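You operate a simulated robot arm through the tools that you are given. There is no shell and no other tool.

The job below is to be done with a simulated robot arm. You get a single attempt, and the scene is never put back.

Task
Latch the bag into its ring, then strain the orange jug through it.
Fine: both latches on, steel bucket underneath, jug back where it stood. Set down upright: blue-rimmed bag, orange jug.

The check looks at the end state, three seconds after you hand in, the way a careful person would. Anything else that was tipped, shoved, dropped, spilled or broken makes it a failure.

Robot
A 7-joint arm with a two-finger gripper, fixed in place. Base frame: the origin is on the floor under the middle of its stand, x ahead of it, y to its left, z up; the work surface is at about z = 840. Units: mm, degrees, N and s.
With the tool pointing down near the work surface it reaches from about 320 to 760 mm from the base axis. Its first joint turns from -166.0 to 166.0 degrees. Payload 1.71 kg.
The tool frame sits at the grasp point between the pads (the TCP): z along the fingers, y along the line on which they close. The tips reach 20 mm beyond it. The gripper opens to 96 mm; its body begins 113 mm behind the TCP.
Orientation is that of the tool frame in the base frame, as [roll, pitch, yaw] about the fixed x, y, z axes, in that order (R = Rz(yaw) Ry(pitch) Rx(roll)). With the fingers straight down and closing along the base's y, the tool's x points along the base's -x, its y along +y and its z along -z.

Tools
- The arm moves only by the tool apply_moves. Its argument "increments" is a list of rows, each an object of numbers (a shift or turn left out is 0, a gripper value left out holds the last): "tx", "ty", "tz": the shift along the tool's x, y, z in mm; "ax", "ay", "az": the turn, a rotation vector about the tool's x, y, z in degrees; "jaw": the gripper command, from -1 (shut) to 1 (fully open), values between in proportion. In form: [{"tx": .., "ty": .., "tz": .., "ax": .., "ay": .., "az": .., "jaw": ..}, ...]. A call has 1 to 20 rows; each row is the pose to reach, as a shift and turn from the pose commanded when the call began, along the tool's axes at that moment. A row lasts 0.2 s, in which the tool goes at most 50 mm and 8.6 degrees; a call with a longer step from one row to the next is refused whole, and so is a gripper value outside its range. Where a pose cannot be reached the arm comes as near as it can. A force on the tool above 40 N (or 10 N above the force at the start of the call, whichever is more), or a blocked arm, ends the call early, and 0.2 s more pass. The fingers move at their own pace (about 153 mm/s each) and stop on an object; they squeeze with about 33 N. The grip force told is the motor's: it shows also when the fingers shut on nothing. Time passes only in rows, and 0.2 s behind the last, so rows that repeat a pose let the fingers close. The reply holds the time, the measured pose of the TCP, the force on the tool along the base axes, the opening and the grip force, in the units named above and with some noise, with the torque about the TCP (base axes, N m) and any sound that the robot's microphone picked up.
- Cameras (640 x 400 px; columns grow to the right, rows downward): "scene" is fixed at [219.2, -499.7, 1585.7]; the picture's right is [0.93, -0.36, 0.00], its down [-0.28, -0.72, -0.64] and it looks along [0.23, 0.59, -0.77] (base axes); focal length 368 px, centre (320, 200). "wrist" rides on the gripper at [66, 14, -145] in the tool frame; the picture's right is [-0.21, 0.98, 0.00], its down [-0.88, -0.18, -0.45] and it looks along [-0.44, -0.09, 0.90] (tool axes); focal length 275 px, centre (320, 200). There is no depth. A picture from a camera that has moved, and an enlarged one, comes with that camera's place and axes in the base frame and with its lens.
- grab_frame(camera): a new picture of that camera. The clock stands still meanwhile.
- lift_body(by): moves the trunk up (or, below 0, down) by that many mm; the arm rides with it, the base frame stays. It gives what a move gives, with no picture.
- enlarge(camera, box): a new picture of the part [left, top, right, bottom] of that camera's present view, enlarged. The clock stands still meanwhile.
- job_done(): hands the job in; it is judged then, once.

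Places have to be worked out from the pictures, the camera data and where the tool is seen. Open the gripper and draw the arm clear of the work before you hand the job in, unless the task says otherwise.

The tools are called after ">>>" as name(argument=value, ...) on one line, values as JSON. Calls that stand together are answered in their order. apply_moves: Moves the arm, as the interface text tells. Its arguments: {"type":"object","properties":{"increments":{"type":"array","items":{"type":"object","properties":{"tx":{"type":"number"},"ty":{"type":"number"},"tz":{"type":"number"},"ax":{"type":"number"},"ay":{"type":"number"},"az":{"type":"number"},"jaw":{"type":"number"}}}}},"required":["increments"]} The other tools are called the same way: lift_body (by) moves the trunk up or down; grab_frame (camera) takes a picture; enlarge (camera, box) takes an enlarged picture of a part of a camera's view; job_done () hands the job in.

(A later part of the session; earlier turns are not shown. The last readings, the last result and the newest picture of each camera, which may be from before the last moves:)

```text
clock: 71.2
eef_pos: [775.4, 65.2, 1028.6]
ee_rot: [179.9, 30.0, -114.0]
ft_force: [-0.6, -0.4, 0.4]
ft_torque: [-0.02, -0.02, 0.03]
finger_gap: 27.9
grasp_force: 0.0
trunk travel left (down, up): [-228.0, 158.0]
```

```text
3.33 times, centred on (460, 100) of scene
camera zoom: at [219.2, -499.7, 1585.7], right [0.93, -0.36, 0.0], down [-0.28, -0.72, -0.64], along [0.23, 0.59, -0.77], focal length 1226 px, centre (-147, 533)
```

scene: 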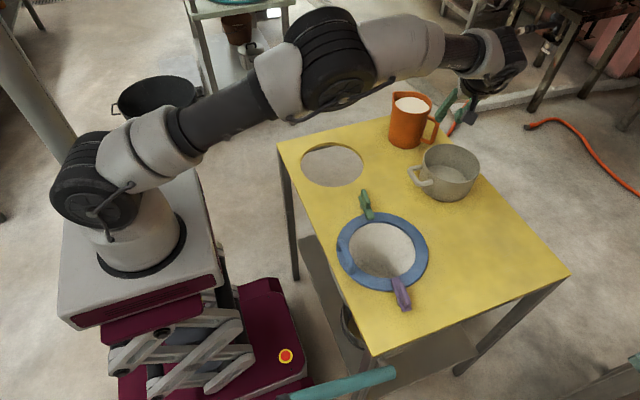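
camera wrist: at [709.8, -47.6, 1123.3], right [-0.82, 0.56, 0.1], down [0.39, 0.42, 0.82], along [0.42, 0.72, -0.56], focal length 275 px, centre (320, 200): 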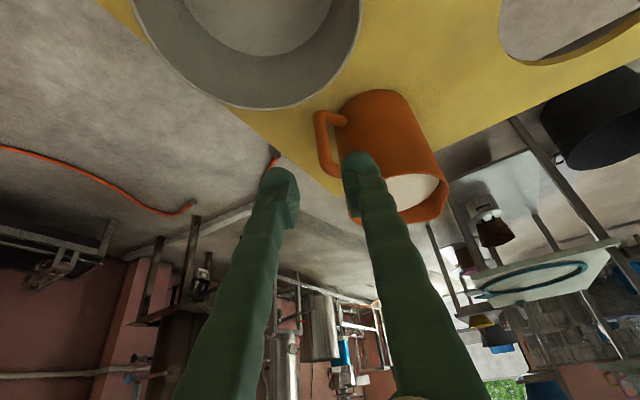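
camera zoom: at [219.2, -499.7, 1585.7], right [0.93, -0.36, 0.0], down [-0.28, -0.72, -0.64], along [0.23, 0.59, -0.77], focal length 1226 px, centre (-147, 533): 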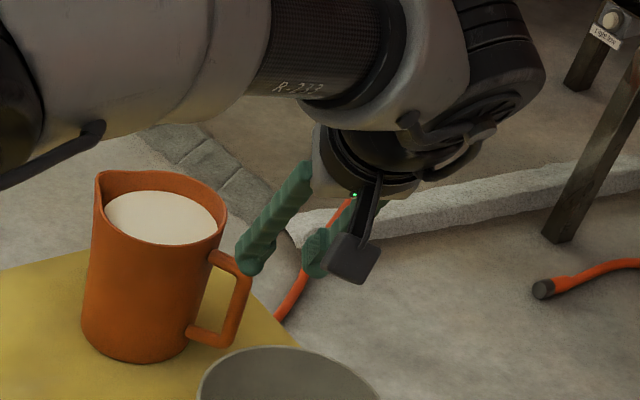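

The bar lies in the middle of the finger gap and my approach line passes within about 1 mm of it. I'll set a 24 mm gap and advance 70 mm along the tool axis, then check.

>>> apply_moves(increments=[{"tx": -0.3, "tz": 18, "jaw": -0.5}, {"tx": -0.6, "tz": 36, "jaw": -0.5}, {"tx": -0.9, "tz": 54, "jaw": -0.5}, {"tx": -1.2, "tz": 70, "jaw": -0.5}, {"tx": -1.2, "tz": 70, "jaw": -0.5}])

>>> enlarge(camera="wrist", box=[240, 80, 460, 240])

>>> enlarge(camera="scene", box=[380, 70, 500, 160])

```text
clock: 72.0
eef_pos: [770.0, 88.6, 1003.0]
ee_rot: [-178.8, 30.4, -113.4]
ft_force: [-2.1, -1.3, 0.0]
ft_torque: [0.01, -0.13, -0.07]
finger_gap: 24.2
grasp_force: 0.0
trunk travel left (down, up): [-228.0, 158.0]
stopped in row 3: the arm was blocked; the commanded pose is now the measured one
```

```text
2.50 times, centred on (350, 160) of wrist
camera zoom: at [702.7, -25.4, 1096.5], right [-0.82, 0.56, 0.09], down [0.37, 0.42, 0.83], along [0.43, 0.72, -0.55], focal length 688 px, centre (245, 300)
```

zoom: 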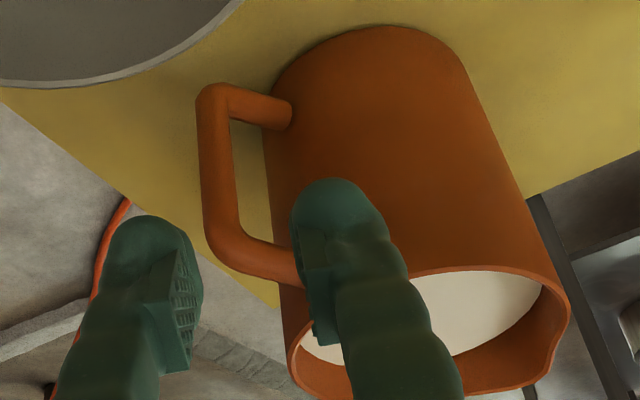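

```text
4.44 times, centred on (440, 115) of scene
camera zoom: at [219.2, -499.7, 1585.7], right [0.93, -0.36, 0.0], down [-0.28, -0.72, -0.64], along [0.23, 0.59, -0.77], focal length 1635 px, centre (-213, 578)
```

zoom: 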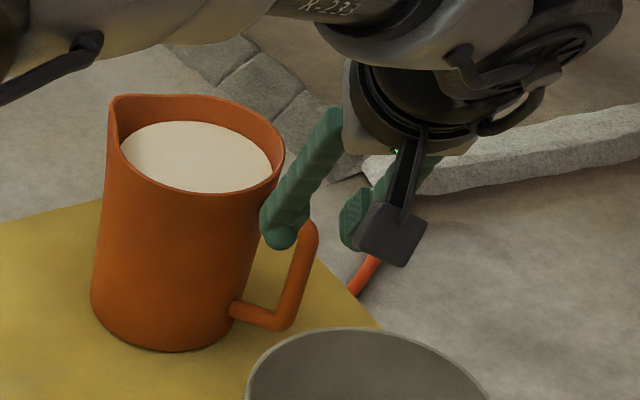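

The arm ran out of radial reach with this lean and stopped without touching anything; the jug hasn't moved. A 45° lean along azimuth 45° brings the wrist about 80 mm closer, so I'll back off and reorient to that.

>>> apply_moves(increments=[{"tx": 6, "ty": 13, "tz": -18}, {"tx": 12, "ty": 26, "tz": -36}, {"tx": 18, "ty": 39, "tz": -54}, {"tx": 23.4, "ty": 51.7, "tz": -71.2}, {"tx": 23.4, "ty": 51.7, "tz": -71.2, "ax": 3.6, "az": 6.2}, {"tx": 23.4, "ty": 51.7, "tz": -71.2, "ax": 7.3, "az": 12.4}, {"tx": 23.4, "ty": 51.7, "tz": -71.2, "ax": 10.9, "az": 18.6}, {"tx": 23.4, "ty": 51.7, "tz": -71.2, "ax": 10.9, "az": 18.6}])

>>> apply_moves(increments=[{"ay": -5}, {"ay": -10}, {"ay": -14.6}, {"ay": -14.6}])

```text
clock: 73.8
eef_pos: [701.4, 59.2, 1048.1]
ee_rot: [-179.1, 30.6, -135.2]
ft_force: [0.5, -0.1, 0.3]
ft_torque: [0.0, 0.02, -0.01]
finger_gap: 23.7
grasp_force: 0.0
trunk travel left (down, up): [-228.0, 158.0]
```

```text
clock: 74.8
eef_pos: [701.1, 60.1, 1048.5]
ee_rot: [-179.0, 45.2, -134.8]
ft_force: [0.2, 0.4, -0.8]
ft_torque: [0.01, 0.0, -0.01]
finger_gap: 23.9
grasp_force: 0.1
trunk travel left (down, up): [-228.0, 158.0]
```

Now at yaw -135, pitch 45. I'll move to the approach line, 130 mm back from the grasp, and check the view.

>>> apply_moves(increments=[{"tx": 3.5, "ty": -12.5, "tz": 20, "ax": -1}, {"tx": 6.9, "ty": -24.9, "tz": 41.4, "ax": -1}, {"tx": 6.9, "ty": -24.9, "tz": 41.4, "ax": -1}, {"tx": 6.9, "ty": -24.9, "tz": 41.4, "ax": -1}])

>>> enlarge(camera="wrist", box=[240, 60, 460, 240])

```text
clock: 75.8
eef_pos: [736.4, 59.3, 1014.6]
ee_rot: [-179.9, 45.2, -134.8]
ft_force: [0.5, 1.0, 0.0]
ft_torque: [0.03, 0.01, 0.0]
finger_gap: 24.2
grasp_force: 0.0
trunk travel left (down, up): [-228.0, 158.0]
```

```text
2.22 times, centred on (350, 150) of wrist
camera zoom: at [620.5, -38.4, 1070.7], right [-0.59, 0.79, 0.15], down [0.34, 0.09, 0.94], along [0.73, 0.6, -0.32], focal length 612 px, centre (253, 311)
```

zoom: 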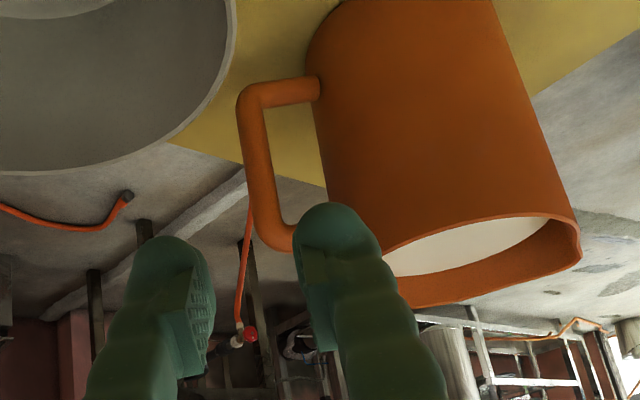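

The bar sits between the pads within about 1 mm. I'll advance 60 mm along the tool axis first.

>>> apply_moves(increments=[{"ty": 0.5, "tz": 15}, {"ty": 0.8, "tz": 30}, {"ty": 0.8, "tz": 45}, {"ty": 0.8, "tz": 60}, {"ty": 0.8, "tz": 60}])

>>> enlarge(camera="wrist", box=[240, 60, 460, 240])

>>> enlarge(camera="scene", box=[380, 70, 500, 160])

```text
clock: 77.0
eef_pos: [765.7, 89.7, 970.3]
ee_rot: [-179.9, 45.2, -134.7]
ft_force: [-0.1, -0.6, -0.4]
ft_torque: [0.0, -0.03, 0.0]
finger_gap: 24.0
grasp_force: 0.0
trunk travel left (down, up): [-228.0, 158.0]
```

```text
2.22 times, centred on (350, 150) of wrist
camera zoom: at [649.9, -8.6, 1028.5], right [-0.59, 0.79, 0.14], down [0.34, 0.09, 0.94], along [0.73, 0.6, -0.32], focal length 612 px, centre (253, 311)
```

zoom: 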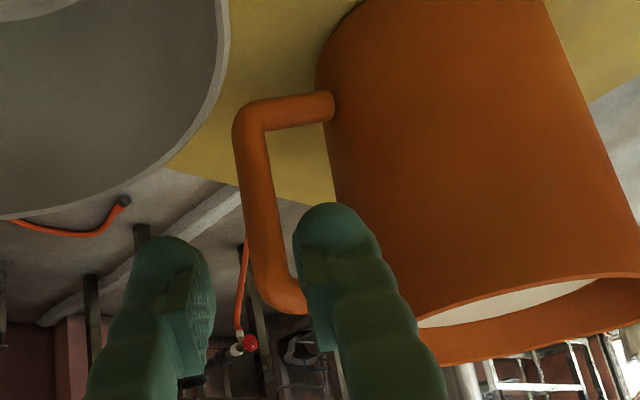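

```text
4.44 times, centred on (440, 115) of scene
camera zoom: at [219.2, -499.7, 1585.7], right [0.93, -0.36, 0.0], down [-0.28, -0.72, -0.64], along [0.23, 0.59, -0.77], focal length 1635 px, centre (-213, 578)
```

zoom: 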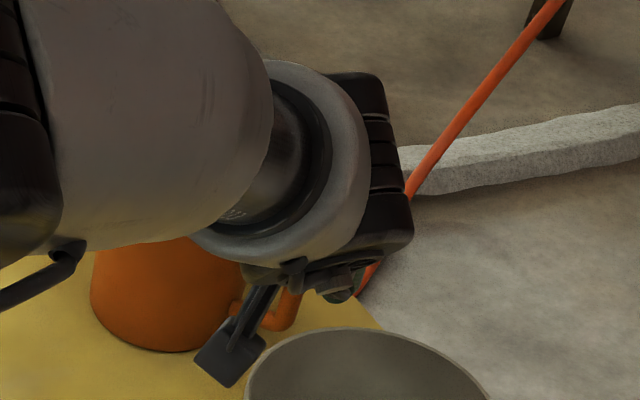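

The forearm only overlaps the jug in perspective; its links are well to the -y side of it. I'll zoom in to measure the bar's offset from the finger centreline more exactly.

>>> enlarge(camera="wrist", box=[290, 90, 400, 190])

```text
4.00 times, centred on (345, 140) of wrist
camera zoom: at [649.9, -8.6, 1028.5], right [-0.59, 0.79, 0.14], down [0.34, 0.09, 0.94], along [0.73, 0.6, -0.32], focal length 1101 px, centre (220, 440)
```

zoom: 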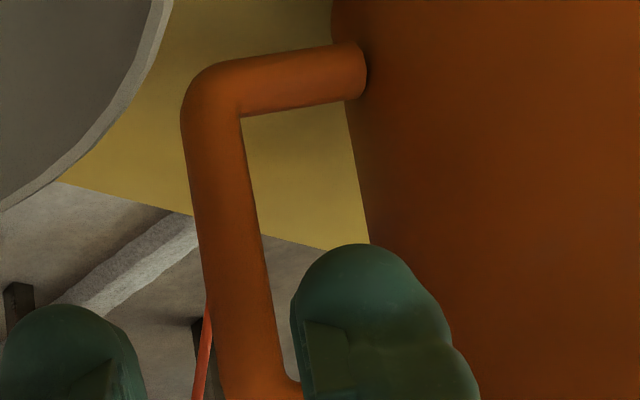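

The bar is about 2 mm towards the body-side finger. I'll shift +1.8 mm in tool y and advance another 35 mm.

>>> apply_moves(increments=[{"ty": 1.8, "tz": 0}, {"ty": 1.8, "tx": -0.4, "tz": 12}, {"ty": 1.8, "tx": -0.7, "tz": 24}, {"ty": 1.8, "tx": -0.8, "tz": 35}, {"ty": 1.8, "tx": -0.8, "tz": 35}])

>>> enlarge(camera="wrist", box=[270, 90, 420, 215])

```text
clock: 78.2
eef_pos: [782.0, 108.0, 948.2]
ee_rot: [-179.9, 45.2, -134.8]
ft_force: [0.8, -1.1, 0.1]
ft_torque: [-0.03, -0.04, -0.03]
finger_gap: 24.0
grasp_force: 0.0
trunk travel left (down, up): [-228.0, 158.0]
```

```text
3.20 times, centred on (345, 152) of wrist
camera zoom: at [666.4, 11.5, 1004.9], right [-0.59, 0.79, 0.15], down [0.34, 0.09, 0.94], along [0.73, 0.6, -0.32], focal length 881 px, centre (240, 352)
```

zoom: 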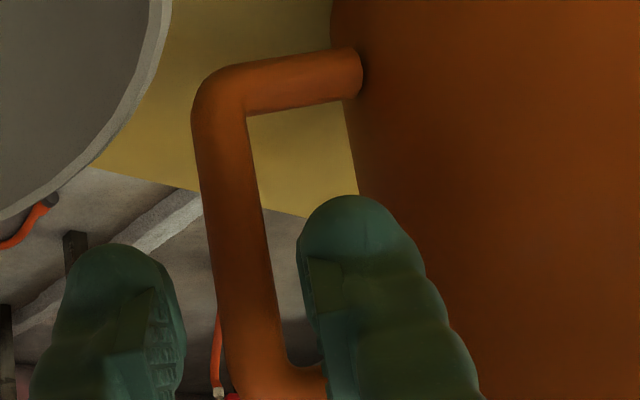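

The bar is centred to within 1 mm. I'll continue the final 34 mm in two small advances.

>>> apply_moves(increments=[{"ty": -0.3, "tx": -0.3, "tz": 7}, {"ty": -0.3, "tx": -0.5, "tz": 14}, {"ty": -0.3, "tx": -0.5, "tz": 20}, {"ty": -0.3, "tx": -0.5, "tz": 20}])

>>> enlarge(camera="wrist", box=[270, 90, 420, 215])

```text
clock: 79.2
eef_pos: [793.4, 119.3, 932.6]
ee_rot: [-179.9, 45.2, -134.8]
ft_force: [0.0, 0.2, -0.5]
ft_torque: [0.04, 0.0, 0.0]
finger_gap: 23.8
grasp_force: 0.0
trunk travel left (down, up): [-228.0, 158.0]
```

```text
3.20 times, centred on (345, 152) of wrist
camera zoom: at [677.4, 20.7, 990.1], right [-0.59, 0.79, 0.15], down [0.34, 0.09, 0.94], along [0.73, 0.6, -0.32], focal length 881 px, centre (240, 352)
```

zoom: 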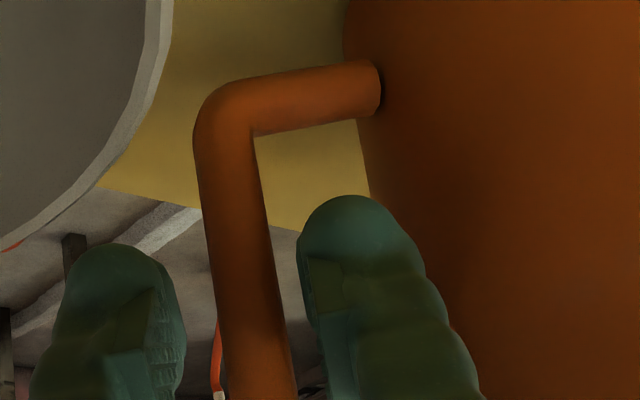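

Still no contact, and the bar runs between the pads. I'll advance the last 14 mm.

>>> apply_moves(increments=[{"tz": 5}, {"tz": 10}, {"tz": 14}, {"tz": 14}])

>>> enlarge(camera="wrist", box=[270, 90, 420, 215])

```text
clock: 80.2
eef_pos: [800.4, 126.1, 923.1]
ee_rot: [180.0, 45.1, -134.7]
ft_force: [-0.4, 0.2, 0.5]
ft_torque: [0.01, -0.03, 0.01]
finger_gap: 23.9
grasp_force: 0.1
trunk travel left (down, up): [-228.0, 158.0]
```

```text
3.20 times, centred on (345, 152) of wrist
camera zoom: at [685.3, 27.9, 979.8], right [-0.59, 0.79, 0.15], down [0.34, 0.08, 0.94], along [0.73, 0.6, -0.32], focal length 881 px, centre (240, 352)
```

zoom: 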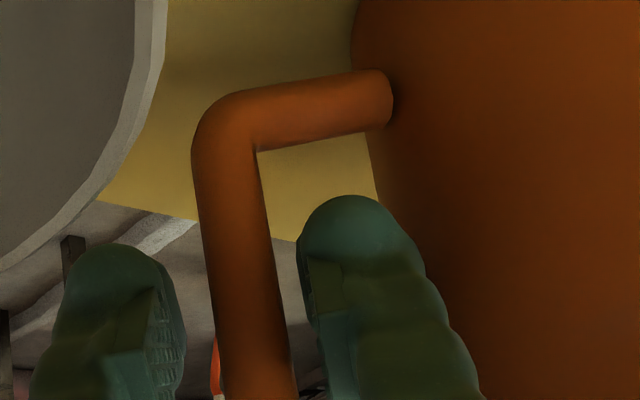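

No contact yet. The bar may still lie towards the fingertips, so I'll advance 6 mm more for a fuller pad grip, then close.

>>> apply_moves(increments=[{"ty": 0.5, "tz": 3}, {"ty": 0.5, "tz": 6}, {"ty": 0.5, "tz": 6}])

>>> apply_moves(increments=[{"jaw": -0.6}, {"jaw": -0.7}, {"jaw": -0.8}, {"jaw": -1}, {"jaw": -1}, {"jaw": -1}])

>>> enlarge(camera="wrist", box=[270, 90, 420, 215])

```text
clock: 81.0
eef_pos: [802.6, 129.0, 918.8]
ee_rot: [-179.9, 45.2, -134.8]
ft_force: [0.1, -0.4, -0.3]
ft_torque: [-0.01, -0.02, -0.01]
finger_gap: 24.0
grasp_force: 0.1
trunk travel left (down, up): [-228.0, 158.0]
```

```text
clock: 82.4
eef_pos: [802.5, 129.8, 918.8]
ee_rot: [-180.0, 45.2, -134.8]
ft_force: [0.2, 0.5, -0.5]
ft_torque: [-0.02, 0.02, -0.02]
finger_gap: 8.2
grasp_force: 33.0
trunk travel left (down, up): [-228.0, 158.0]
```

```text
3.20 times, centred on (345, 152) of wrist
camera zoom: at [686.6, 31.7, 976.2], right [-0.59, 0.79, 0.15], down [0.34, 0.08, 0.94], along [0.73, 0.6, -0.32], focal length 881 px, centre (240, 352)
```

zoom: 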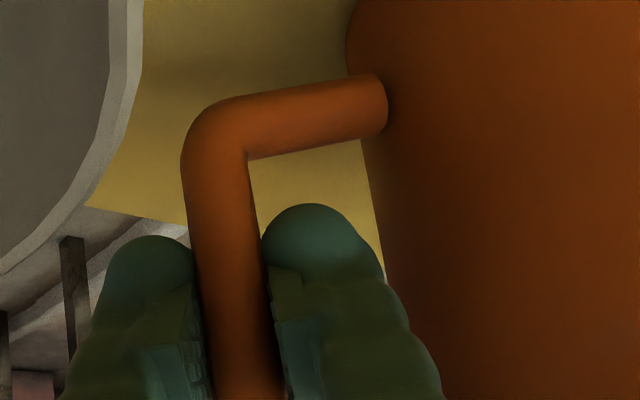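

The gap closed to 8.2 mm, which suggests the bar is caught between the bulb tips rather than on the pads. I'll reopen, advance 9 mm and close again.

>>> apply_moves(increments=[{"jaw": -0.5}, {"jaw": -0.5}, {"tz": 3, "jaw": -0.5}, {"tz": 6, "jaw": -0.5}, {"tz": 9, "jaw": -0.5}, {"tz": 9, "jaw": -0.5}])

>>> enlarge(camera="wrist", box=[270, 90, 420, 215])

```text
clock: 83.8
eef_pos: [808.7, 133.4, 912.5]
ee_rot: [-179.9, 45.1, -134.8]
ft_force: [0.1, -0.3, 0.2]
ft_torque: [-0.02, 0.0, 0.0]
finger_gap: 24.0
grasp_force: 0.0
trunk travel left (down, up): [-228.0, 158.0]
```

```text
3.20 times, centred on (345, 152) of wrist
camera zoom: at [692.3, 36.1, 969.8], right [-0.59, 0.79, 0.15], down [0.34, 0.08, 0.94], along [0.73, 0.6, -0.32], focal length 881 px, centre (240, 352)
```

zoom: 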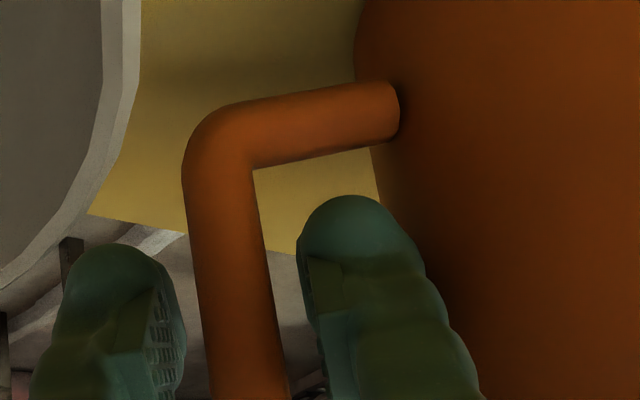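

No contact, and the bar is now over the pads. I'll raise 4 mm along the bar, away from the lower corner, and close.

>>> apply_moves(increments=[{"tx": -1.5, "tz": -1.5}, {"tx": -2.8, "tz": -2.8}, {"tx": -2.8, "tz": -2.8, "jaw": -0.6}, {"tx": -2.8, "tz": -2.8, "jaw": -0.7}, {"tx": -2.8, "tz": -2.8, "jaw": -0.85}, {"tx": -2.8, "tz": -2.8, "jaw": -1}, {"tx": -2.8, "tz": -2.8, "jaw": -1}, {"tx": -2.8, "tz": -2.8, "jaw": -1}])

>>> enlarge(camera="wrist", box=[270, 90, 420, 215])

```text
clock: 85.6
eef_pos: [806.7, 133.4, 916.3]
ee_rot: [180.0, 45.2, -134.9]
ft_force: [-2.5, 2.1, 0.2]
ft_torque: [0.0, 0.02, -0.01]
finger_gap: 7.0
grasp_force: 32.9
trunk travel left (down, up): [-228.0, 158.0]
```

```text
3.20 times, centred on (345, 152) of wrist
camera zoom: at [692.1, 36.5, 973.8], right [-0.59, 0.79, 0.15], down [0.34, 0.08, 0.94], along [0.73, 0.6, -0.32], focal length 881 px, centre (240, 352)
```

zoom: 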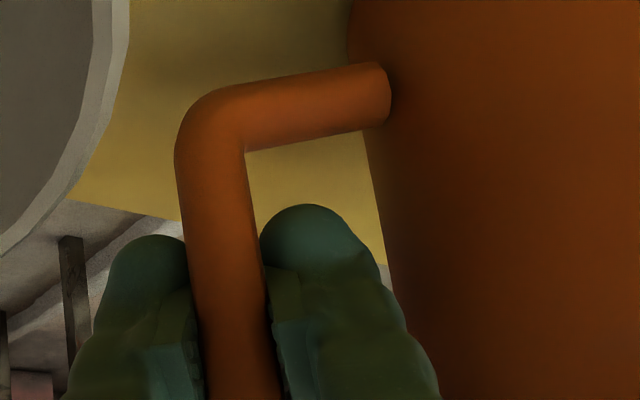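

The grip shows 33 N and the pads are flush on the bar. Now a gentle test: lift 4 mm and check the weight and any tilt.

>>> apply_moves(increments=[{"tx": -0.7, "tz": -0.7}, {"tx": -1.4, "tz": -1.4}, {"tx": -2.1, "tz": -2.1}, {"tx": -2.8, "tz": -2.8}, {"tx": -2.8, "tz": -2.8}])

>>> grab_frame(camera="wrist")

>>> enlarge(camera="scene", box=[370, 80, 470, 160])

```text
clock: 86.8
eef_pos: [807.2, 133.1, 922.0]
ee_rot: [-180.0, 45.2, -134.8]
ft_force: [0.1, -0.6, -0.1]
ft_torque: [-0.42, -0.2, 0.04]
finger_gap: 7.2
grasp_force: 33.3
trunk travel left (down, up): [-228.0, 158.0]
```

```text
taken
camera wrist: at [692.6, 36.4, 977.8], right [-0.59, 0.79, 0.15], down [0.34, 0.09, 0.93], along [0.73, 0.6, -0.32], focal length 275 px, centre (320, 200)
```

wrist: 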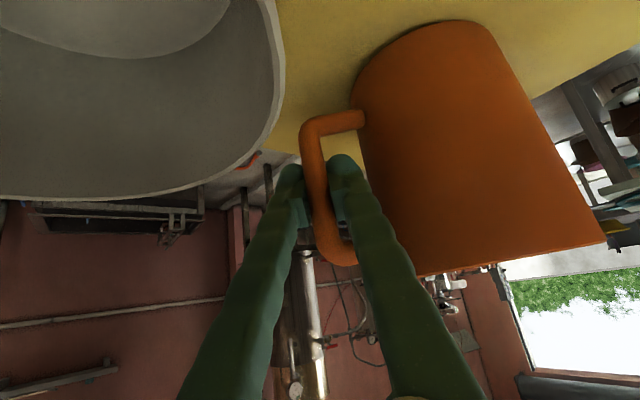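

```text
5.00 times, centred on (420, 120) of scene
camera zoom: at [219.2, -499.7, 1585.7], right [0.93, -0.36, 0.0], down [-0.28, -0.72, -0.64], along [0.23, 0.59, -0.77], focal length 1839 px, centre (-180, 600)
```

zoom: 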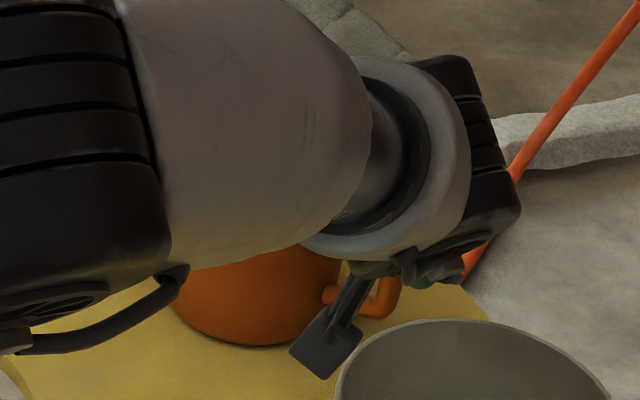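

The reading shows torque but no weight, which is odd. The handle looks unmoved relative to the fingers, so I'll take a fresh reading with a pause.

>>> apply_moves(increments=[{"tx": 0}, {"tx": 0}, {"tx": 0}])

>>> enlarge(camera="wrist", box=[290, 0, 610, 290])

```text
clock: 87.6
eef_pos: [808.9, 133.7, 921.2]
ee_rot: [180.0, 45.2, -134.7]
ft_force: [1.0, 1.5, -0.2]
ft_torque: [-0.42, -0.21, 0.0]
finger_gap: 6.9
grasp_force: 33.6
trunk travel left (down, up): [-228.0, 158.0]
```

```text
1.38 times, centred on (450, 145) of wrist
camera zoom: at [692.7, 36.6, 977.9], right [-0.59, 0.79, 0.15], down [0.34, 0.08, 0.94], along [0.73, 0.6, -0.32], focal length 380 px, centre (141, 276)
```

zoom: 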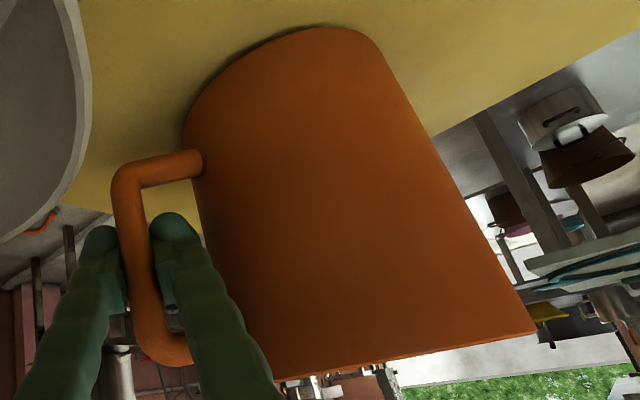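

>>> enlarge(camera="wrist", box=[270, 90, 420, 215])

>>> enlarge(camera="scene", box=[390, 120, 450, 160])

```text
3.20 times, centred on (345, 152) of wrist
camera zoom: at [692.7, 36.6, 977.9], right [-0.59, 0.79, 0.15], down [0.34, 0.08, 0.94], along [0.73, 0.6, -0.32], focal length 881 px, centre (240, 352)
```

zoom: 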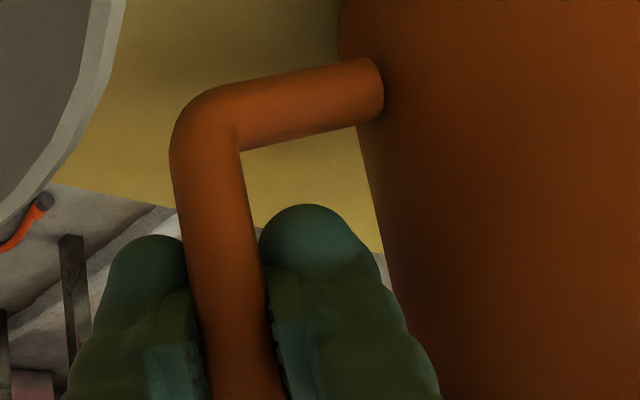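

```text
10.00 times, centred on (420, 140) of scene
camera zoom: at [219.2, -499.7, 1585.7], right [0.93, -0.36, 0.0], down [-0.28, -0.72, -0.64], along [0.23, 0.59, -0.77], focal length 3678 px, centre (-680, 800)
```

zoom: 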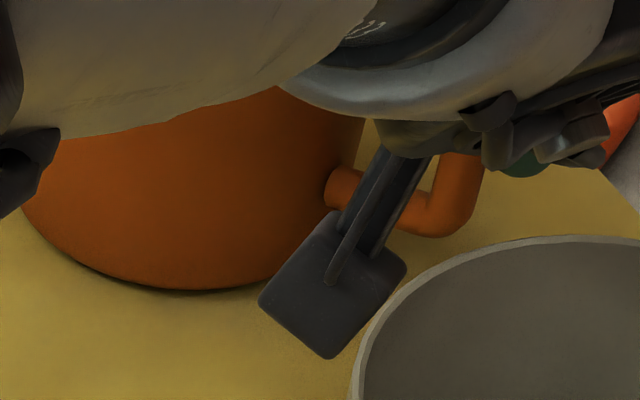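

The handle seems to have followed, yet there is no vertical load, so the load path is unclear. I'll lift 3 mm more and compare readings and pictures.

>>> apply_moves(increments=[{"tx": -0.7, "tz": -0.7}, {"tx": -1.4, "tz": -1.4}, {"tx": -2.1, "tz": -2.1}, {"tx": -2.1, "tz": -2.1}])

>>> enlarge(camera="wrist", box=[270, 90, 420, 215])

>>> enlarge(camera="scene", box=[390, 120, 450, 160])

```text
clock: 88.6
eef_pos: [808.6, 132.8, 923.7]
ee_rot: [-179.9, 45.1, -134.8]
ft_force: [0.0, 0.5, -9.0]
ft_torque: [-0.63, -0.35, 0.03]
finger_gap: 7.5
grasp_force: 33.0
trunk travel left (down, up): [-228.0, 158.0]
```

```text
3.20 times, centred on (345, 152) of wrist
camera zoom: at [692.9, 36.8, 980.7], right [-0.59, 0.79, 0.15], down [0.34, 0.08, 0.93], along [0.73, 0.6, -0.32], focal length 881 px, centre (240, 352)
```

zoom: 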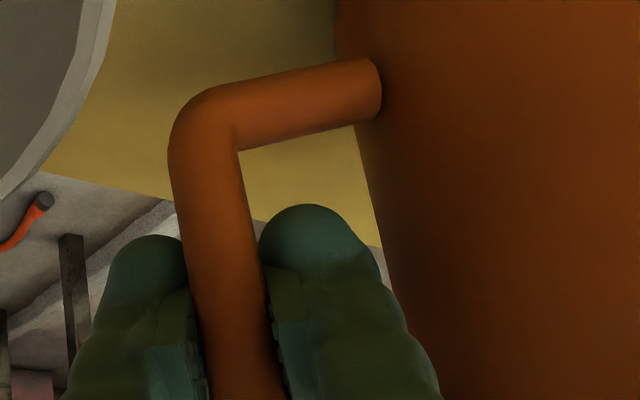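

```text
10.00 times, centred on (420, 140) of scene
camera zoom: at [219.2, -499.7, 1585.7], right [0.93, -0.36, 0.0], down [-0.28, -0.72, -0.64], along [0.23, 0.59, -0.77], focal length 3678 px, centre (-680, 800)
```

zoom: 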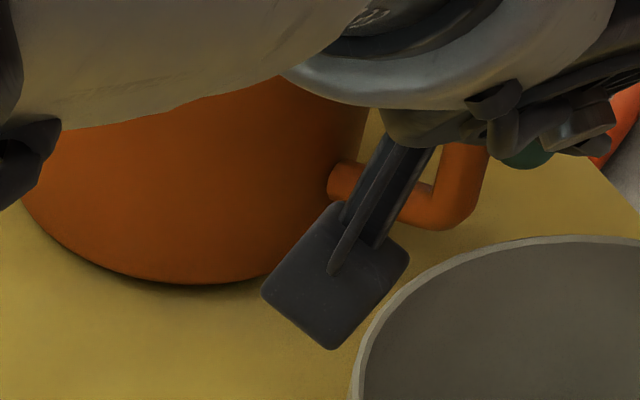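

Now Fz is -9.0 N with 0.72 N·m: the jug, about 0.95 kg, is hanging in the grip with no visible slip. I'll lift another 30 mm slowly and check that it stays level.

>>> apply_moves(increments=[{"tx": -2, "tz": -2}, {"tx": -5, "tz": -5}, {"tx": -8, "tz": -8}, {"tx": -11, "tz": -11}, {"tx": -14, "tz": -14}, {"tx": -17, "tz": -17}, {"tx": -20, "tz": -20}, {"tx": -21, "tz": -21}, {"tx": -21, "tz": -21}])

>>> grab_frame(camera="wrist")

>>> grab_frame(camera="scene")

```text
clock: 90.6
eef_pos: [809.0, 133.9, 952.9]
ee_rot: [-180.0, 45.1, -134.8]
ft_force: [0.0, 0.5, -9.3]
ft_torque: [-0.58, -0.36, 0.02]
finger_gap: 7.2
grasp_force: 32.9
trunk travel left (down, up): [-228.0, 158.0]
```

```text
taken
camera wrist: at [693.0, 35.9, 1009.7], right [-0.59, 0.79, 0.15], down [0.34, 0.09, 0.93], along [0.73, 0.6, -0.32], focal length 275 px, centre (320, 200)
```

wrist: 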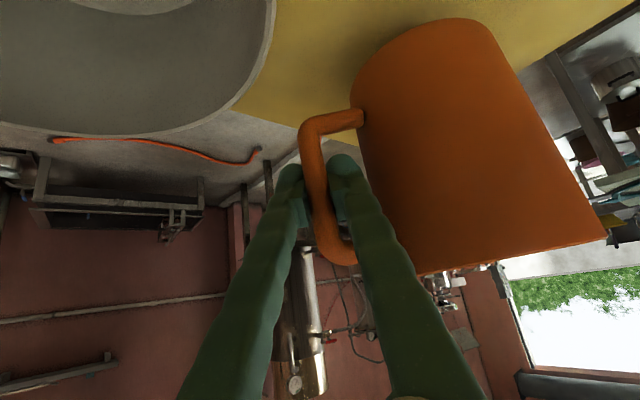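

```text
taken
```

scene: 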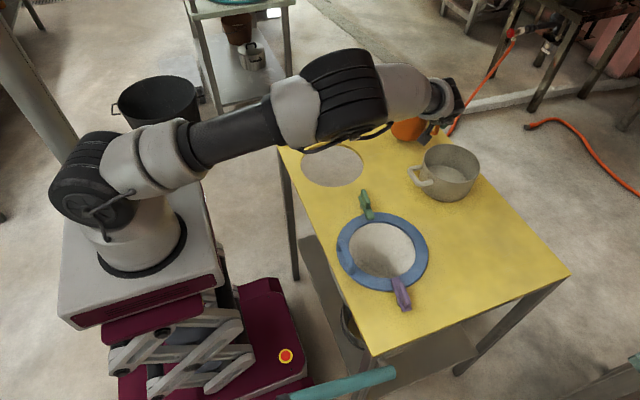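

The jug hangs steady and level: -9.3 N, about 0.95 kg. Its base was on the table with TCP at about (807, 133.4, 917), which I'll use for the return. I'll raise it to clear the pot before carrying it.

>>> apply_moves(increments=[{"tx": -4, "tz": -4}, {"tx": -10, "tz": -10}, {"tx": -17, "tz": -17}, {"tx": -24, "tz": -24}, {"tx": -31, "tz": -31}, {"tx": -38, "tz": -38}, {"tx": -45, "tz": -45}, {"tx": -52, "tz": -52}, {"tx": -58, "tz": -58}, {"tx": -61.5, "tz": -61.5}, {"tx": -61.5, "tz": -61.5}])

>>> grab_frame(camera="scene")

```text
clock: 93.0
eef_pos: [807.8, 134.3, 1039.4]
ee_rot: [180.0, 45.0, -134.8]
ft_force: [0.4, 0.6, -9.1]
ft_torque: [-0.58, -0.33, 0.01]
finger_gap: 7.2
grasp_force: 33.1
trunk travel left (down, up): [-228.0, 158.0]
```

```text
taken
```

scene: 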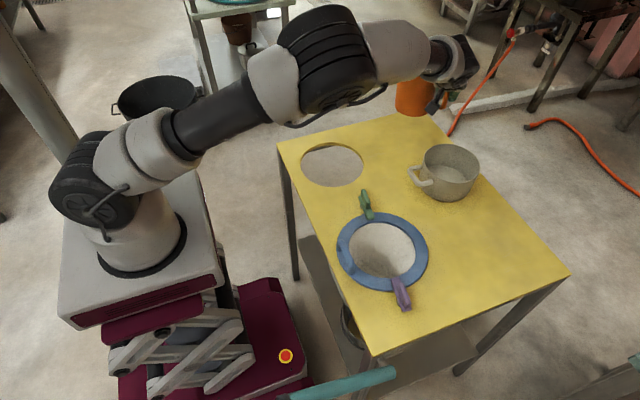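

The jug is clear. I'll carry it slowly towards the ring, first half of the way, with gentle ramps.

>>> apply_moves(increments=[{"tx": 3.2, "ty": -1.6, "tz": -3.2}, {"tx": 9.6, "ty": -4.8, "tz": -9.7}, {"tx": 19.3, "ty": -9.6, "tz": -19.4}, {"tx": 28.9, "ty": -14.4, "tz": -29.1}, {"tx": 40.2, "ty": -20, "tz": -40.5}, {"tx": 51.4, "ty": -25.5, "tz": -51.8}, {"tx": 62.6, "ty": -31.1, "tz": -63.1}, {"tx": 73.9, "ty": -36.7, "tz": -74.4}, {"tx": 85.1, "ty": -42.3, "tz": -85.8}, {"tx": 96.4, "ty": -47.9, "tz": -97.1}, {"tx": 107.6, "ty": -53.5, "tz": -108.4}, {"tx": 118.8, "ty": -59.1, "tz": -119.7}, {"tx": 130.1, "ty": -64.6, "tz": -131.1}, {"tx": 139.7, "ty": -69.4, "tz": -140.8}, {"tx": 147.8, "ty": -73.4, "tz": -148.9}, {"tx": 154.2, "ty": -76.6, "tz": -155.3}, {"tx": 159, "ty": -79, "tz": -160.2}, {"tx": 160.6, "ty": -79.8, "tz": -161.8}, {"tx": 160.6, "ty": -79.8, "tz": -161.8}])

>>> grab_frame(camera="scene")

```text
clock: 97.0
eef_pos: [704.3, -85.8, 1041.7]
ee_rot: [180.0, 45.1, -134.9]
ft_force: [0.6, -0.1, -9.1]
ft_torque: [-0.57, -0.37, -0.02]
finger_gap: 7.2
grasp_force: 32.6
trunk travel left (down, up): [-228.0, 158.0]
```

```text
taken
```

scene: 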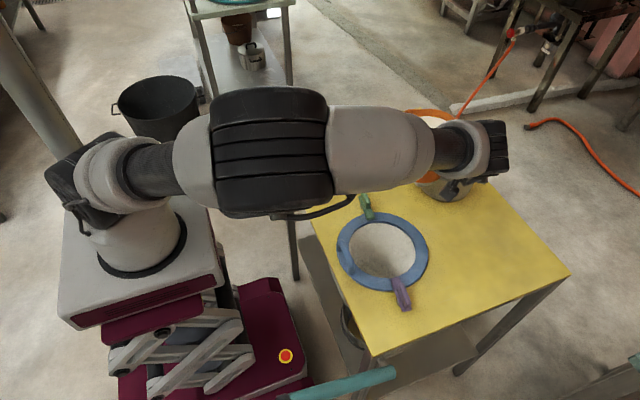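

>>> apply_moves(increments=[{"tx": 3.2, "ty": -1.6, "tz": -3.2}, {"tx": 9.6, "ty": -4.8, "tz": -9.6}, {"tx": 19.1, "ty": -9.6, "tz": -19.3}, {"tx": 28.7, "ty": -14.5, "tz": -28.9}, {"tx": 39.9, "ty": -20.1, "tz": -40.2}, {"tx": 51, "ty": -25.7, "tz": -51.4}, {"tx": 62.2, "ty": -31.4, "tz": -62.6}, {"tx": 73.3, "ty": -37, "tz": -73.9}, {"tx": 84.5, "ty": -42.6, "tz": -85.1}, {"tx": 95.6, "ty": -48.2, "tz": -96.4}, {"tx": 106.8, "ty": -53.9, "tz": -107.6}, {"tx": 118, "ty": -59.5, "tz": -118.8}, {"tx": 129.1, "ty": -65.1, "tz": -130.1}, {"tx": 138.7, "ty": -69.9, "tz": -139.7}, {"tx": 146.6, "ty": -74, "tz": -147.8}, {"tx": 153, "ty": -77.2, "tz": -154.2}, {"tx": 157.8, "ty": -79.6, "tz": -159}, {"tx": 159.4, "ty": -80.4, "tz": -160.6}, {"tx": 159.4, "ty": -80.4, "tz": -160.6}])

>>> grab_frame(camera="scene")

>>> grab_frame(camera="wrist")

```text
clock: 101.0
eef_pos: [601.4, -301.5, 1041.6]
ee_rot: [180.0, 45.3, -134.8]
ft_force: [0.3, 0.4, -9.3]
ft_torque: [-0.57, -0.37, 0.01]
finger_gap: 7.2
grasp_force: 33.3
trunk travel left (down, up): [-228.0, 158.0]
```

```text
taken
```

scene: 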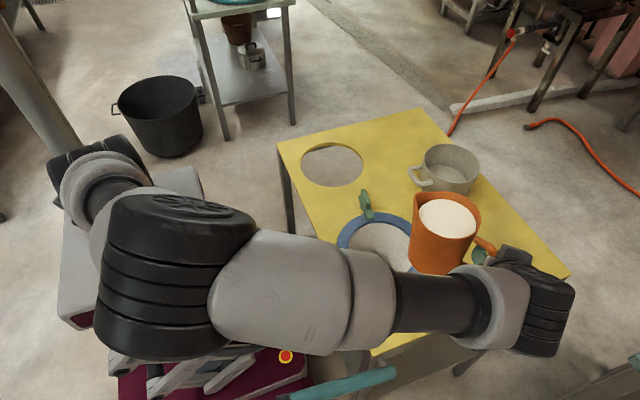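

```text
taken
camera wrist: at [486.5, -398.7, 1097.6], right [-0.59, 0.79, 0.15], down [0.34, 0.08, 0.93], along [0.73, 0.6, -0.32], focal length 275 px, centre (320, 200)
```

wrist: 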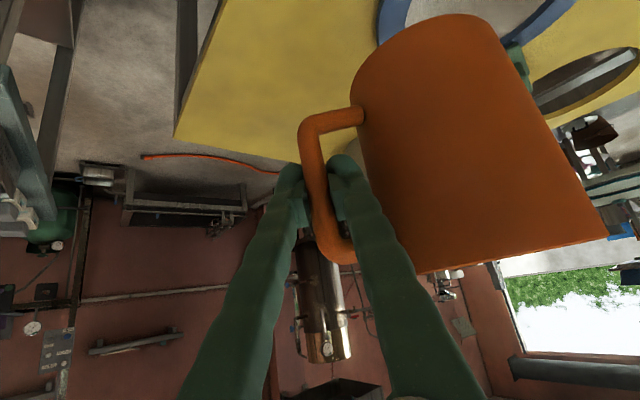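

The scene camera now sees the jug, its spout and the bag clearly. I'll zoom in to fix where the lip is relative to the bag.

>>> enlarge(camera="scene", box=[330, 170, 510, 290])

```text
3.33 times, centred on (420, 230) of scene
camera zoom: at [219.2, -499.7, 1585.7], right [0.93, -0.36, 0.0], down [-0.28, -0.72, -0.64], along [0.23, 0.59, -0.77], focal length 1226 px, centre (-13, 100)
```

zoom: 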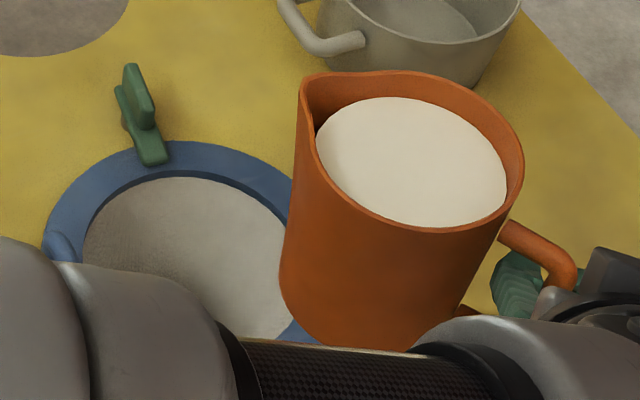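

From this view the lip is at about (525, -169, 1092), roughly 152 mm from the TCP at azimuth ≈ 119°. To give the wrist room to tilt I want the trunk lower, so I'll first raise the jug 100 mm with the arm and then lower the trunk 100 mm.

>>> apply_moves(increments=[{"tx": -3, "tz": -3}, {"tx": -9, "tz": -9}, {"tx": -16, "tz": -16}, {"tx": -24, "tz": -24}, {"tx": -32, "tz": -32}, {"tx": -40, "tz": -40}, {"tx": -48, "tz": -48}, {"tx": -56, "tz": -56}, {"tx": -63, "tz": -63}, {"tx": -68, "tz": -68}, {"tx": -71, "tz": -70.5}, {"tx": -71, "tz": -70.5}])

>>> lift_body(by=-100)

>>> grab_frame(camera="scene")

```text
clock: 103.6
eef_pos: [600.6, -301.3, 1142.0]
ee_rot: [-179.9, 45.1, -134.9]
ft_force: [0.0, -0.6, -9.4]
ft_torque: [-0.58, -0.35, 0.01]
finger_gap: 7.2
grasp_force: 33.0
trunk travel left (down, up): [-228.0, 158.0]
```

```text
clock: 105.0
eef_pos: [600.1, -302.2, 1042.2]
ee_rot: [179.9, 45.1, -134.8]
ft_force: [0.5, 0.0, -9.8]
ft_torque: [-0.53, -0.31, 0.01]
finger_gap: 7.0
grasp_force: 33.0
trunk travel left (down, up): [-128.0, 258.0]
```

```text
taken
```

scene: 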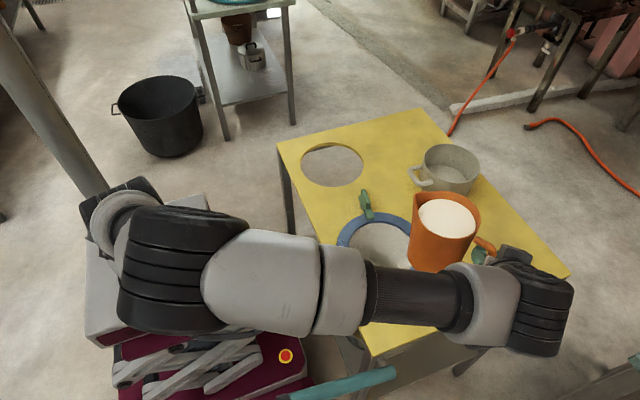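

Now I'll turn the jug 14° about vertical so the pour direction is azimuth ≈ 105°, and place the lip about 38 mm short of the bag centre.

>>> apply_moves(increments=[{"tx": 3, "ty": 1.9, "tz": -0.3, "ax": 1, "az": 1}, {"tx": 9, "ty": 5.6, "tz": -0.8, "ax": 3, "az": 3}, {"tx": 16, "ty": 9.5, "tz": -1.3, "ax": 5.2, "az": 5.2}, {"tx": 23, "ty": 14, "tz": -2, "ax": 7.5, "az": 7.4}, {"tx": 28, "ty": 17, "tz": -2.4, "ax": 9.1, "az": 9}, {"tx": 30.8, "ty": 18.6, "tz": -2.6, "ax": 9.93, "az": 9.86}, {"tx": 30.8, "ty": 18.6, "tz": -2.6, "ax": 9.93, "az": 9.86}])

>>> enlarge(camera="scene", box=[320, 170, 500, 290])

```text
clock: 106.6
eef_pos: [571.7, -305.3, 1021.6]
ee_rot: [-180.0, 45.2, -148.9]
ft_force: [0.5, 0.1, -8.8]
ft_torque: [-0.61, -0.22, 0.03]
finger_gap: 6.9
grasp_force: 33.1
trunk travel left (down, up): [-128.0, 258.0]
```

```text
3.33 times, centred on (410, 230) of scene
camera zoom: at [219.2, -499.7, 1585.7], right [0.93, -0.36, 0.0], down [-0.28, -0.72, -0.64], along [0.23, 0.59, -0.77], focal length 1226 px, centre (20, 100)
```

zoom: 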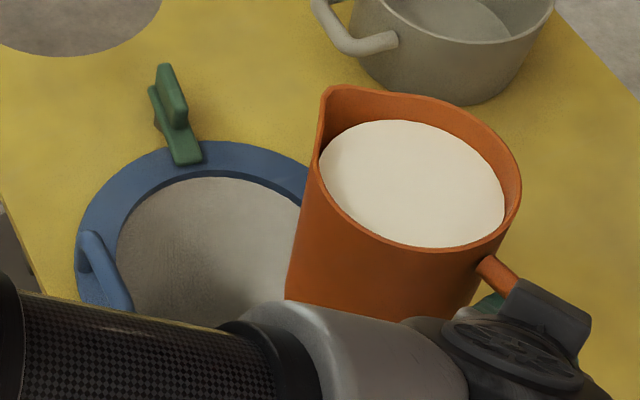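

The lip is at about (531, -157, 1073), pointing at the bag. I'll start with a 12° tilt about the spout axis, which is still below spilling, and verify that direction and grip hold.

>>> apply_moves(increments=[{"tx": 0.5, "ty": -0.5, "tz": 0.2, "ax": 0.68, "ay": 0.28, "az": -0.68}, {"tx": 1.5, "ty": -1.4, "tz": 0.6, "ax": 1.7, "ay": 0.7, "az": -1.7}, {"tx": 2.6, "ty": -2.3, "tz": 1, "ax": 2.71, "ay": 1.12, "az": -2.73}, {"tx": 3.7, "ty": -3.2, "tz": 1.4, "ax": 3.72, "ay": 1.53, "az": -3.75}, {"tx": 4.7, "ty": -4.1, "tz": 1.8, "ax": 4.74, "ay": 1.95, "az": -4.77}, {"tx": 5.7, "ty": -5, "tz": 2.1, "ax": 5.75, "ay": 2.37, "az": -5.79}, {"tx": 6.7, "ty": -5.9, "tz": 2.5, "ax": 6.77, "ay": 2.79, "az": -6.81}, {"tx": 7.6, "ty": -6.6, "tz": 2.8, "ax": 7.65, "ay": 3.15, "az": -7.7}, {"tx": 8, "ty": -7, "tz": 3, "ax": 8.12, "ay": 3.35, "az": -8.18}, {"tx": 8, "ty": -7, "tz": 3, "ax": 8.12, "ay": 3.35, "az": -8.18}])

>>> enlarge(camera="scene", box=[320, 170, 500, 290])

>>> grab_frame(camera="wrist")

```text
clock: 108.8
eef_pos: [571.4, -312.9, 1012.0]
ee_rot: [-164.7, 40.7, -138.4]
ft_force: [-0.9, -0.8, -8.4]
ft_torque: [-0.61, -0.18, 0.04]
finger_gap: 7.2
grasp_force: 33.2
trunk travel left (down, up): [-128.0, 258.0]
```

```text
3.33 times, centred on (410, 230) of scene
camera zoom: at [219.2, -499.7, 1585.7], right [0.93, -0.36, 0.0], down [-0.28, -0.72, -0.64], along [0.23, 0.59, -0.77], focal length 1226 px, centre (20, 100)
```

zoom: 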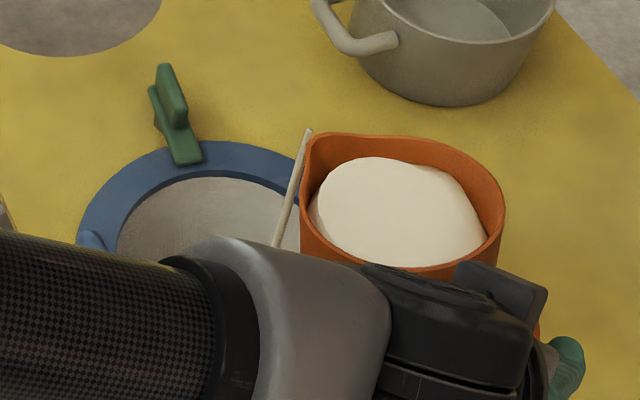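

```text
taken
camera wrist: at [433.2, -367.8, 1076.0], right [-0.38, 0.92, -0.06], down [0.3, 0.19, 0.93], along [0.87, 0.34, -0.35], focal length 275 px, centre (320, 200)
```

wrist: 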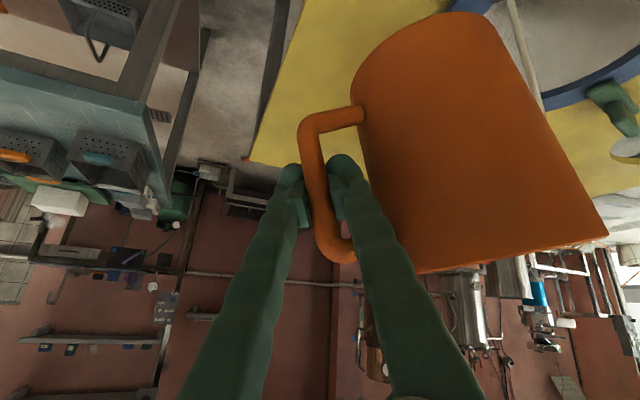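

The pour has begun. A thin stream falls almost straight down from the lip at about (530, -153), about 32 mm from the bag centre and well inside the opening. I'll keep tilting slowly while sliding the lip closer to centre.

>>> apply_moves(increments=[{"tx": -0.7, "ty": 1.2, "tz": -0.1, "ax": 0.68, "ay": 0.28, "az": -0.68}, {"tx": -1.4, "ty": 2.4, "tz": -0.2, "ax": 1.35, "ay": 0.56, "az": -1.36}, {"tx": -2.1, "ty": 3.6, "tz": -0.3, "ax": 2.03, "ay": 0.84, "az": -2.04}, {"tx": -2.7, "ty": 4.8, "tz": -0.4, "ax": 2.71, "ay": 1.12, "az": -2.73}, {"tx": -3.4, "ty": 6, "tz": -0.5, "ax": 3.38, "ay": 1.4, "az": -3.41}, {"tx": -4.1, "ty": 7.2, "tz": -0.6, "ax": 4.06, "ay": 1.67, "az": -4.09}, {"tx": -4.8, "ty": 8.4, "tz": -0.7, "ax": 4.74, "ay": 1.95, "az": -4.77}, {"tx": -5.5, "ty": 9.7, "tz": -0.8, "ax": 5.41, "ay": 2.23, "az": -5.45}, {"tx": -6.2, "ty": 10.9, "tz": -1, "ax": 6.09, "ay": 2.51, "az": -6.13}, {"tx": -6.9, "ty": 12.1, "tz": -1.1, "ax": 6.77, "ay": 2.79, "az": -6.81}])

>>> enlarge(camera="scene", box=[320, 170, 500, 290])

```text
clock: 111.0
eef_pos: [567.6, -299.1, 1018.2]
ee_rot: [-153.6, 35.7, -131.5]
ft_force: [-0.2, -0.3, -8.6]
ft_torque: [-0.52, -0.18, 0.01]
finger_gap: 7.1
grasp_force: 33.1
trunk travel left (down, up): [-128.0, 258.0]
```

```text
3.33 times, centred on (410, 230) of scene
camera zoom: at [219.2, -499.7, 1585.7], right [0.93, -0.36, 0.0], down [-0.28, -0.72, -0.64], along [0.23, 0.59, -0.77], focal length 1226 px, centre (20, 100)
```

zoom: 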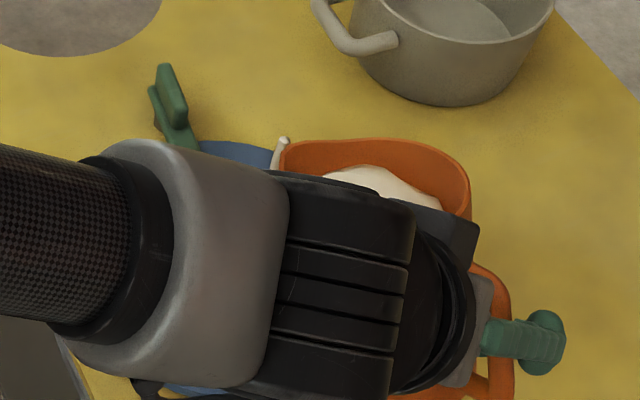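

The wrist now hides the bag from the scene camera, but the lip still computes to about (526, -141, 1011), 19 mm from the bag centre. I'll continue tilting to about 36°, turning the jug slightly to favour the wrist joints.

>>> apply_moves(increments=[{"tx": -0.5, "ty": 0.7, "tz": -1.3, "ax": 0.83, "ay": 0.41, "az": -0.48}, {"tx": -0.9, "ty": 1.5, "tz": -2.6, "ax": 1.66, "ay": 0.83, "az": -0.95}, {"tx": -1.4, "ty": 2.2, "tz": -3.9, "ax": 2.49, "ay": 1.24, "az": -1.43}, {"tx": -1.9, "ty": 3, "tz": -5.3, "ax": 3.31, "ay": 1.66, "az": -1.9}, {"tx": -2.4, "ty": 3.7, "tz": -6.6, "ax": 4.14, "ay": 2.07, "az": -2.38}, {"tx": -2.8, "ty": 4.5, "tz": -7.9, "ax": 4.97, "ay": 2.49, "az": -2.86}, {"tx": -3.3, "ty": 5.2, "tz": -9.2, "ax": 5.8, "ay": 2.9, "az": -3.33}, {"tx": -3.8, "ty": 6, "tz": -10.5, "ax": 6.63, "ay": 3.31, "az": -3.81}, {"tx": -4.2, "ty": 6.7, "tz": -11.8, "ax": 7.46, "ay": 3.73, "az": -4.29}, {"tx": -4.7, "ty": 7.5, "tz": -13.1, "ax": 8.29, "ay": 4.14, "az": -4.76}, {"tx": -5.2, "ty": 8.2, "tz": -14.5, "ax": 9.11, "ay": 4.56, "az": -5.24}, {"tx": -5.7, "ty": 9, "tz": -15.8, "ax": 9.94, "ay": 4.97, "az": -5.72}, {"tx": -6.1, "ty": 9.7, "tz": -17.1, "ax": 10.77, "ay": 5.39, "az": -6.19}, {"tx": -6.6, "ty": 10.5, "tz": -18.4, "ax": 11.6, "ay": 5.8, "az": -6.67}])

>>> grab_frame(camera="scene")

>>> grab_frame(camera="wrist")

```text
clock: 114.0
eef_pos: [554.5, -287.6, 1030.5]
ee_rot: [-140.5, 27.2, -128.7]
ft_force: [-0.2, -1.0, -5.8]
ft_torque: [-0.28, -0.06, 0.04]
finger_gap: 6.8
grasp_force: 33.1
trunk travel left (down, up): [-128.0, 258.0]
```

```text
taken
```

scene: 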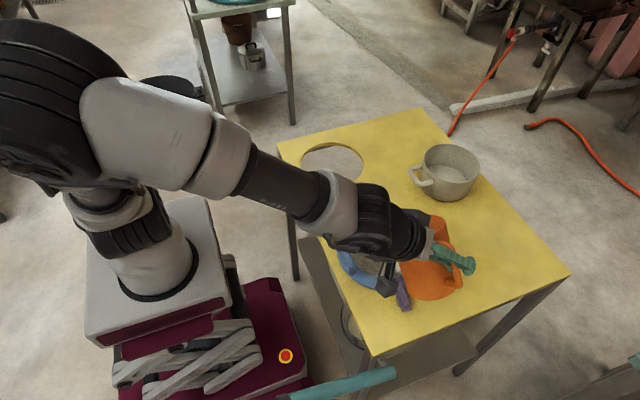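

```text
taken
camera wrist: at [408.2, -307.3, 1093.2], right [-0.3, 0.84, -0.46], down [0.25, 0.53, 0.81], along [0.92, 0.13, -0.36], focal length 275 px, centre (320, 200)
```

wrist: 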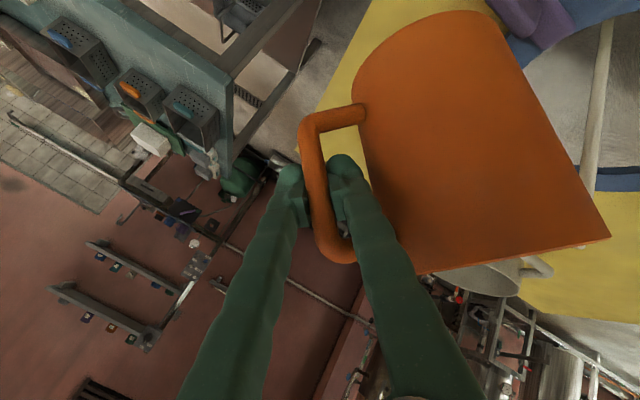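

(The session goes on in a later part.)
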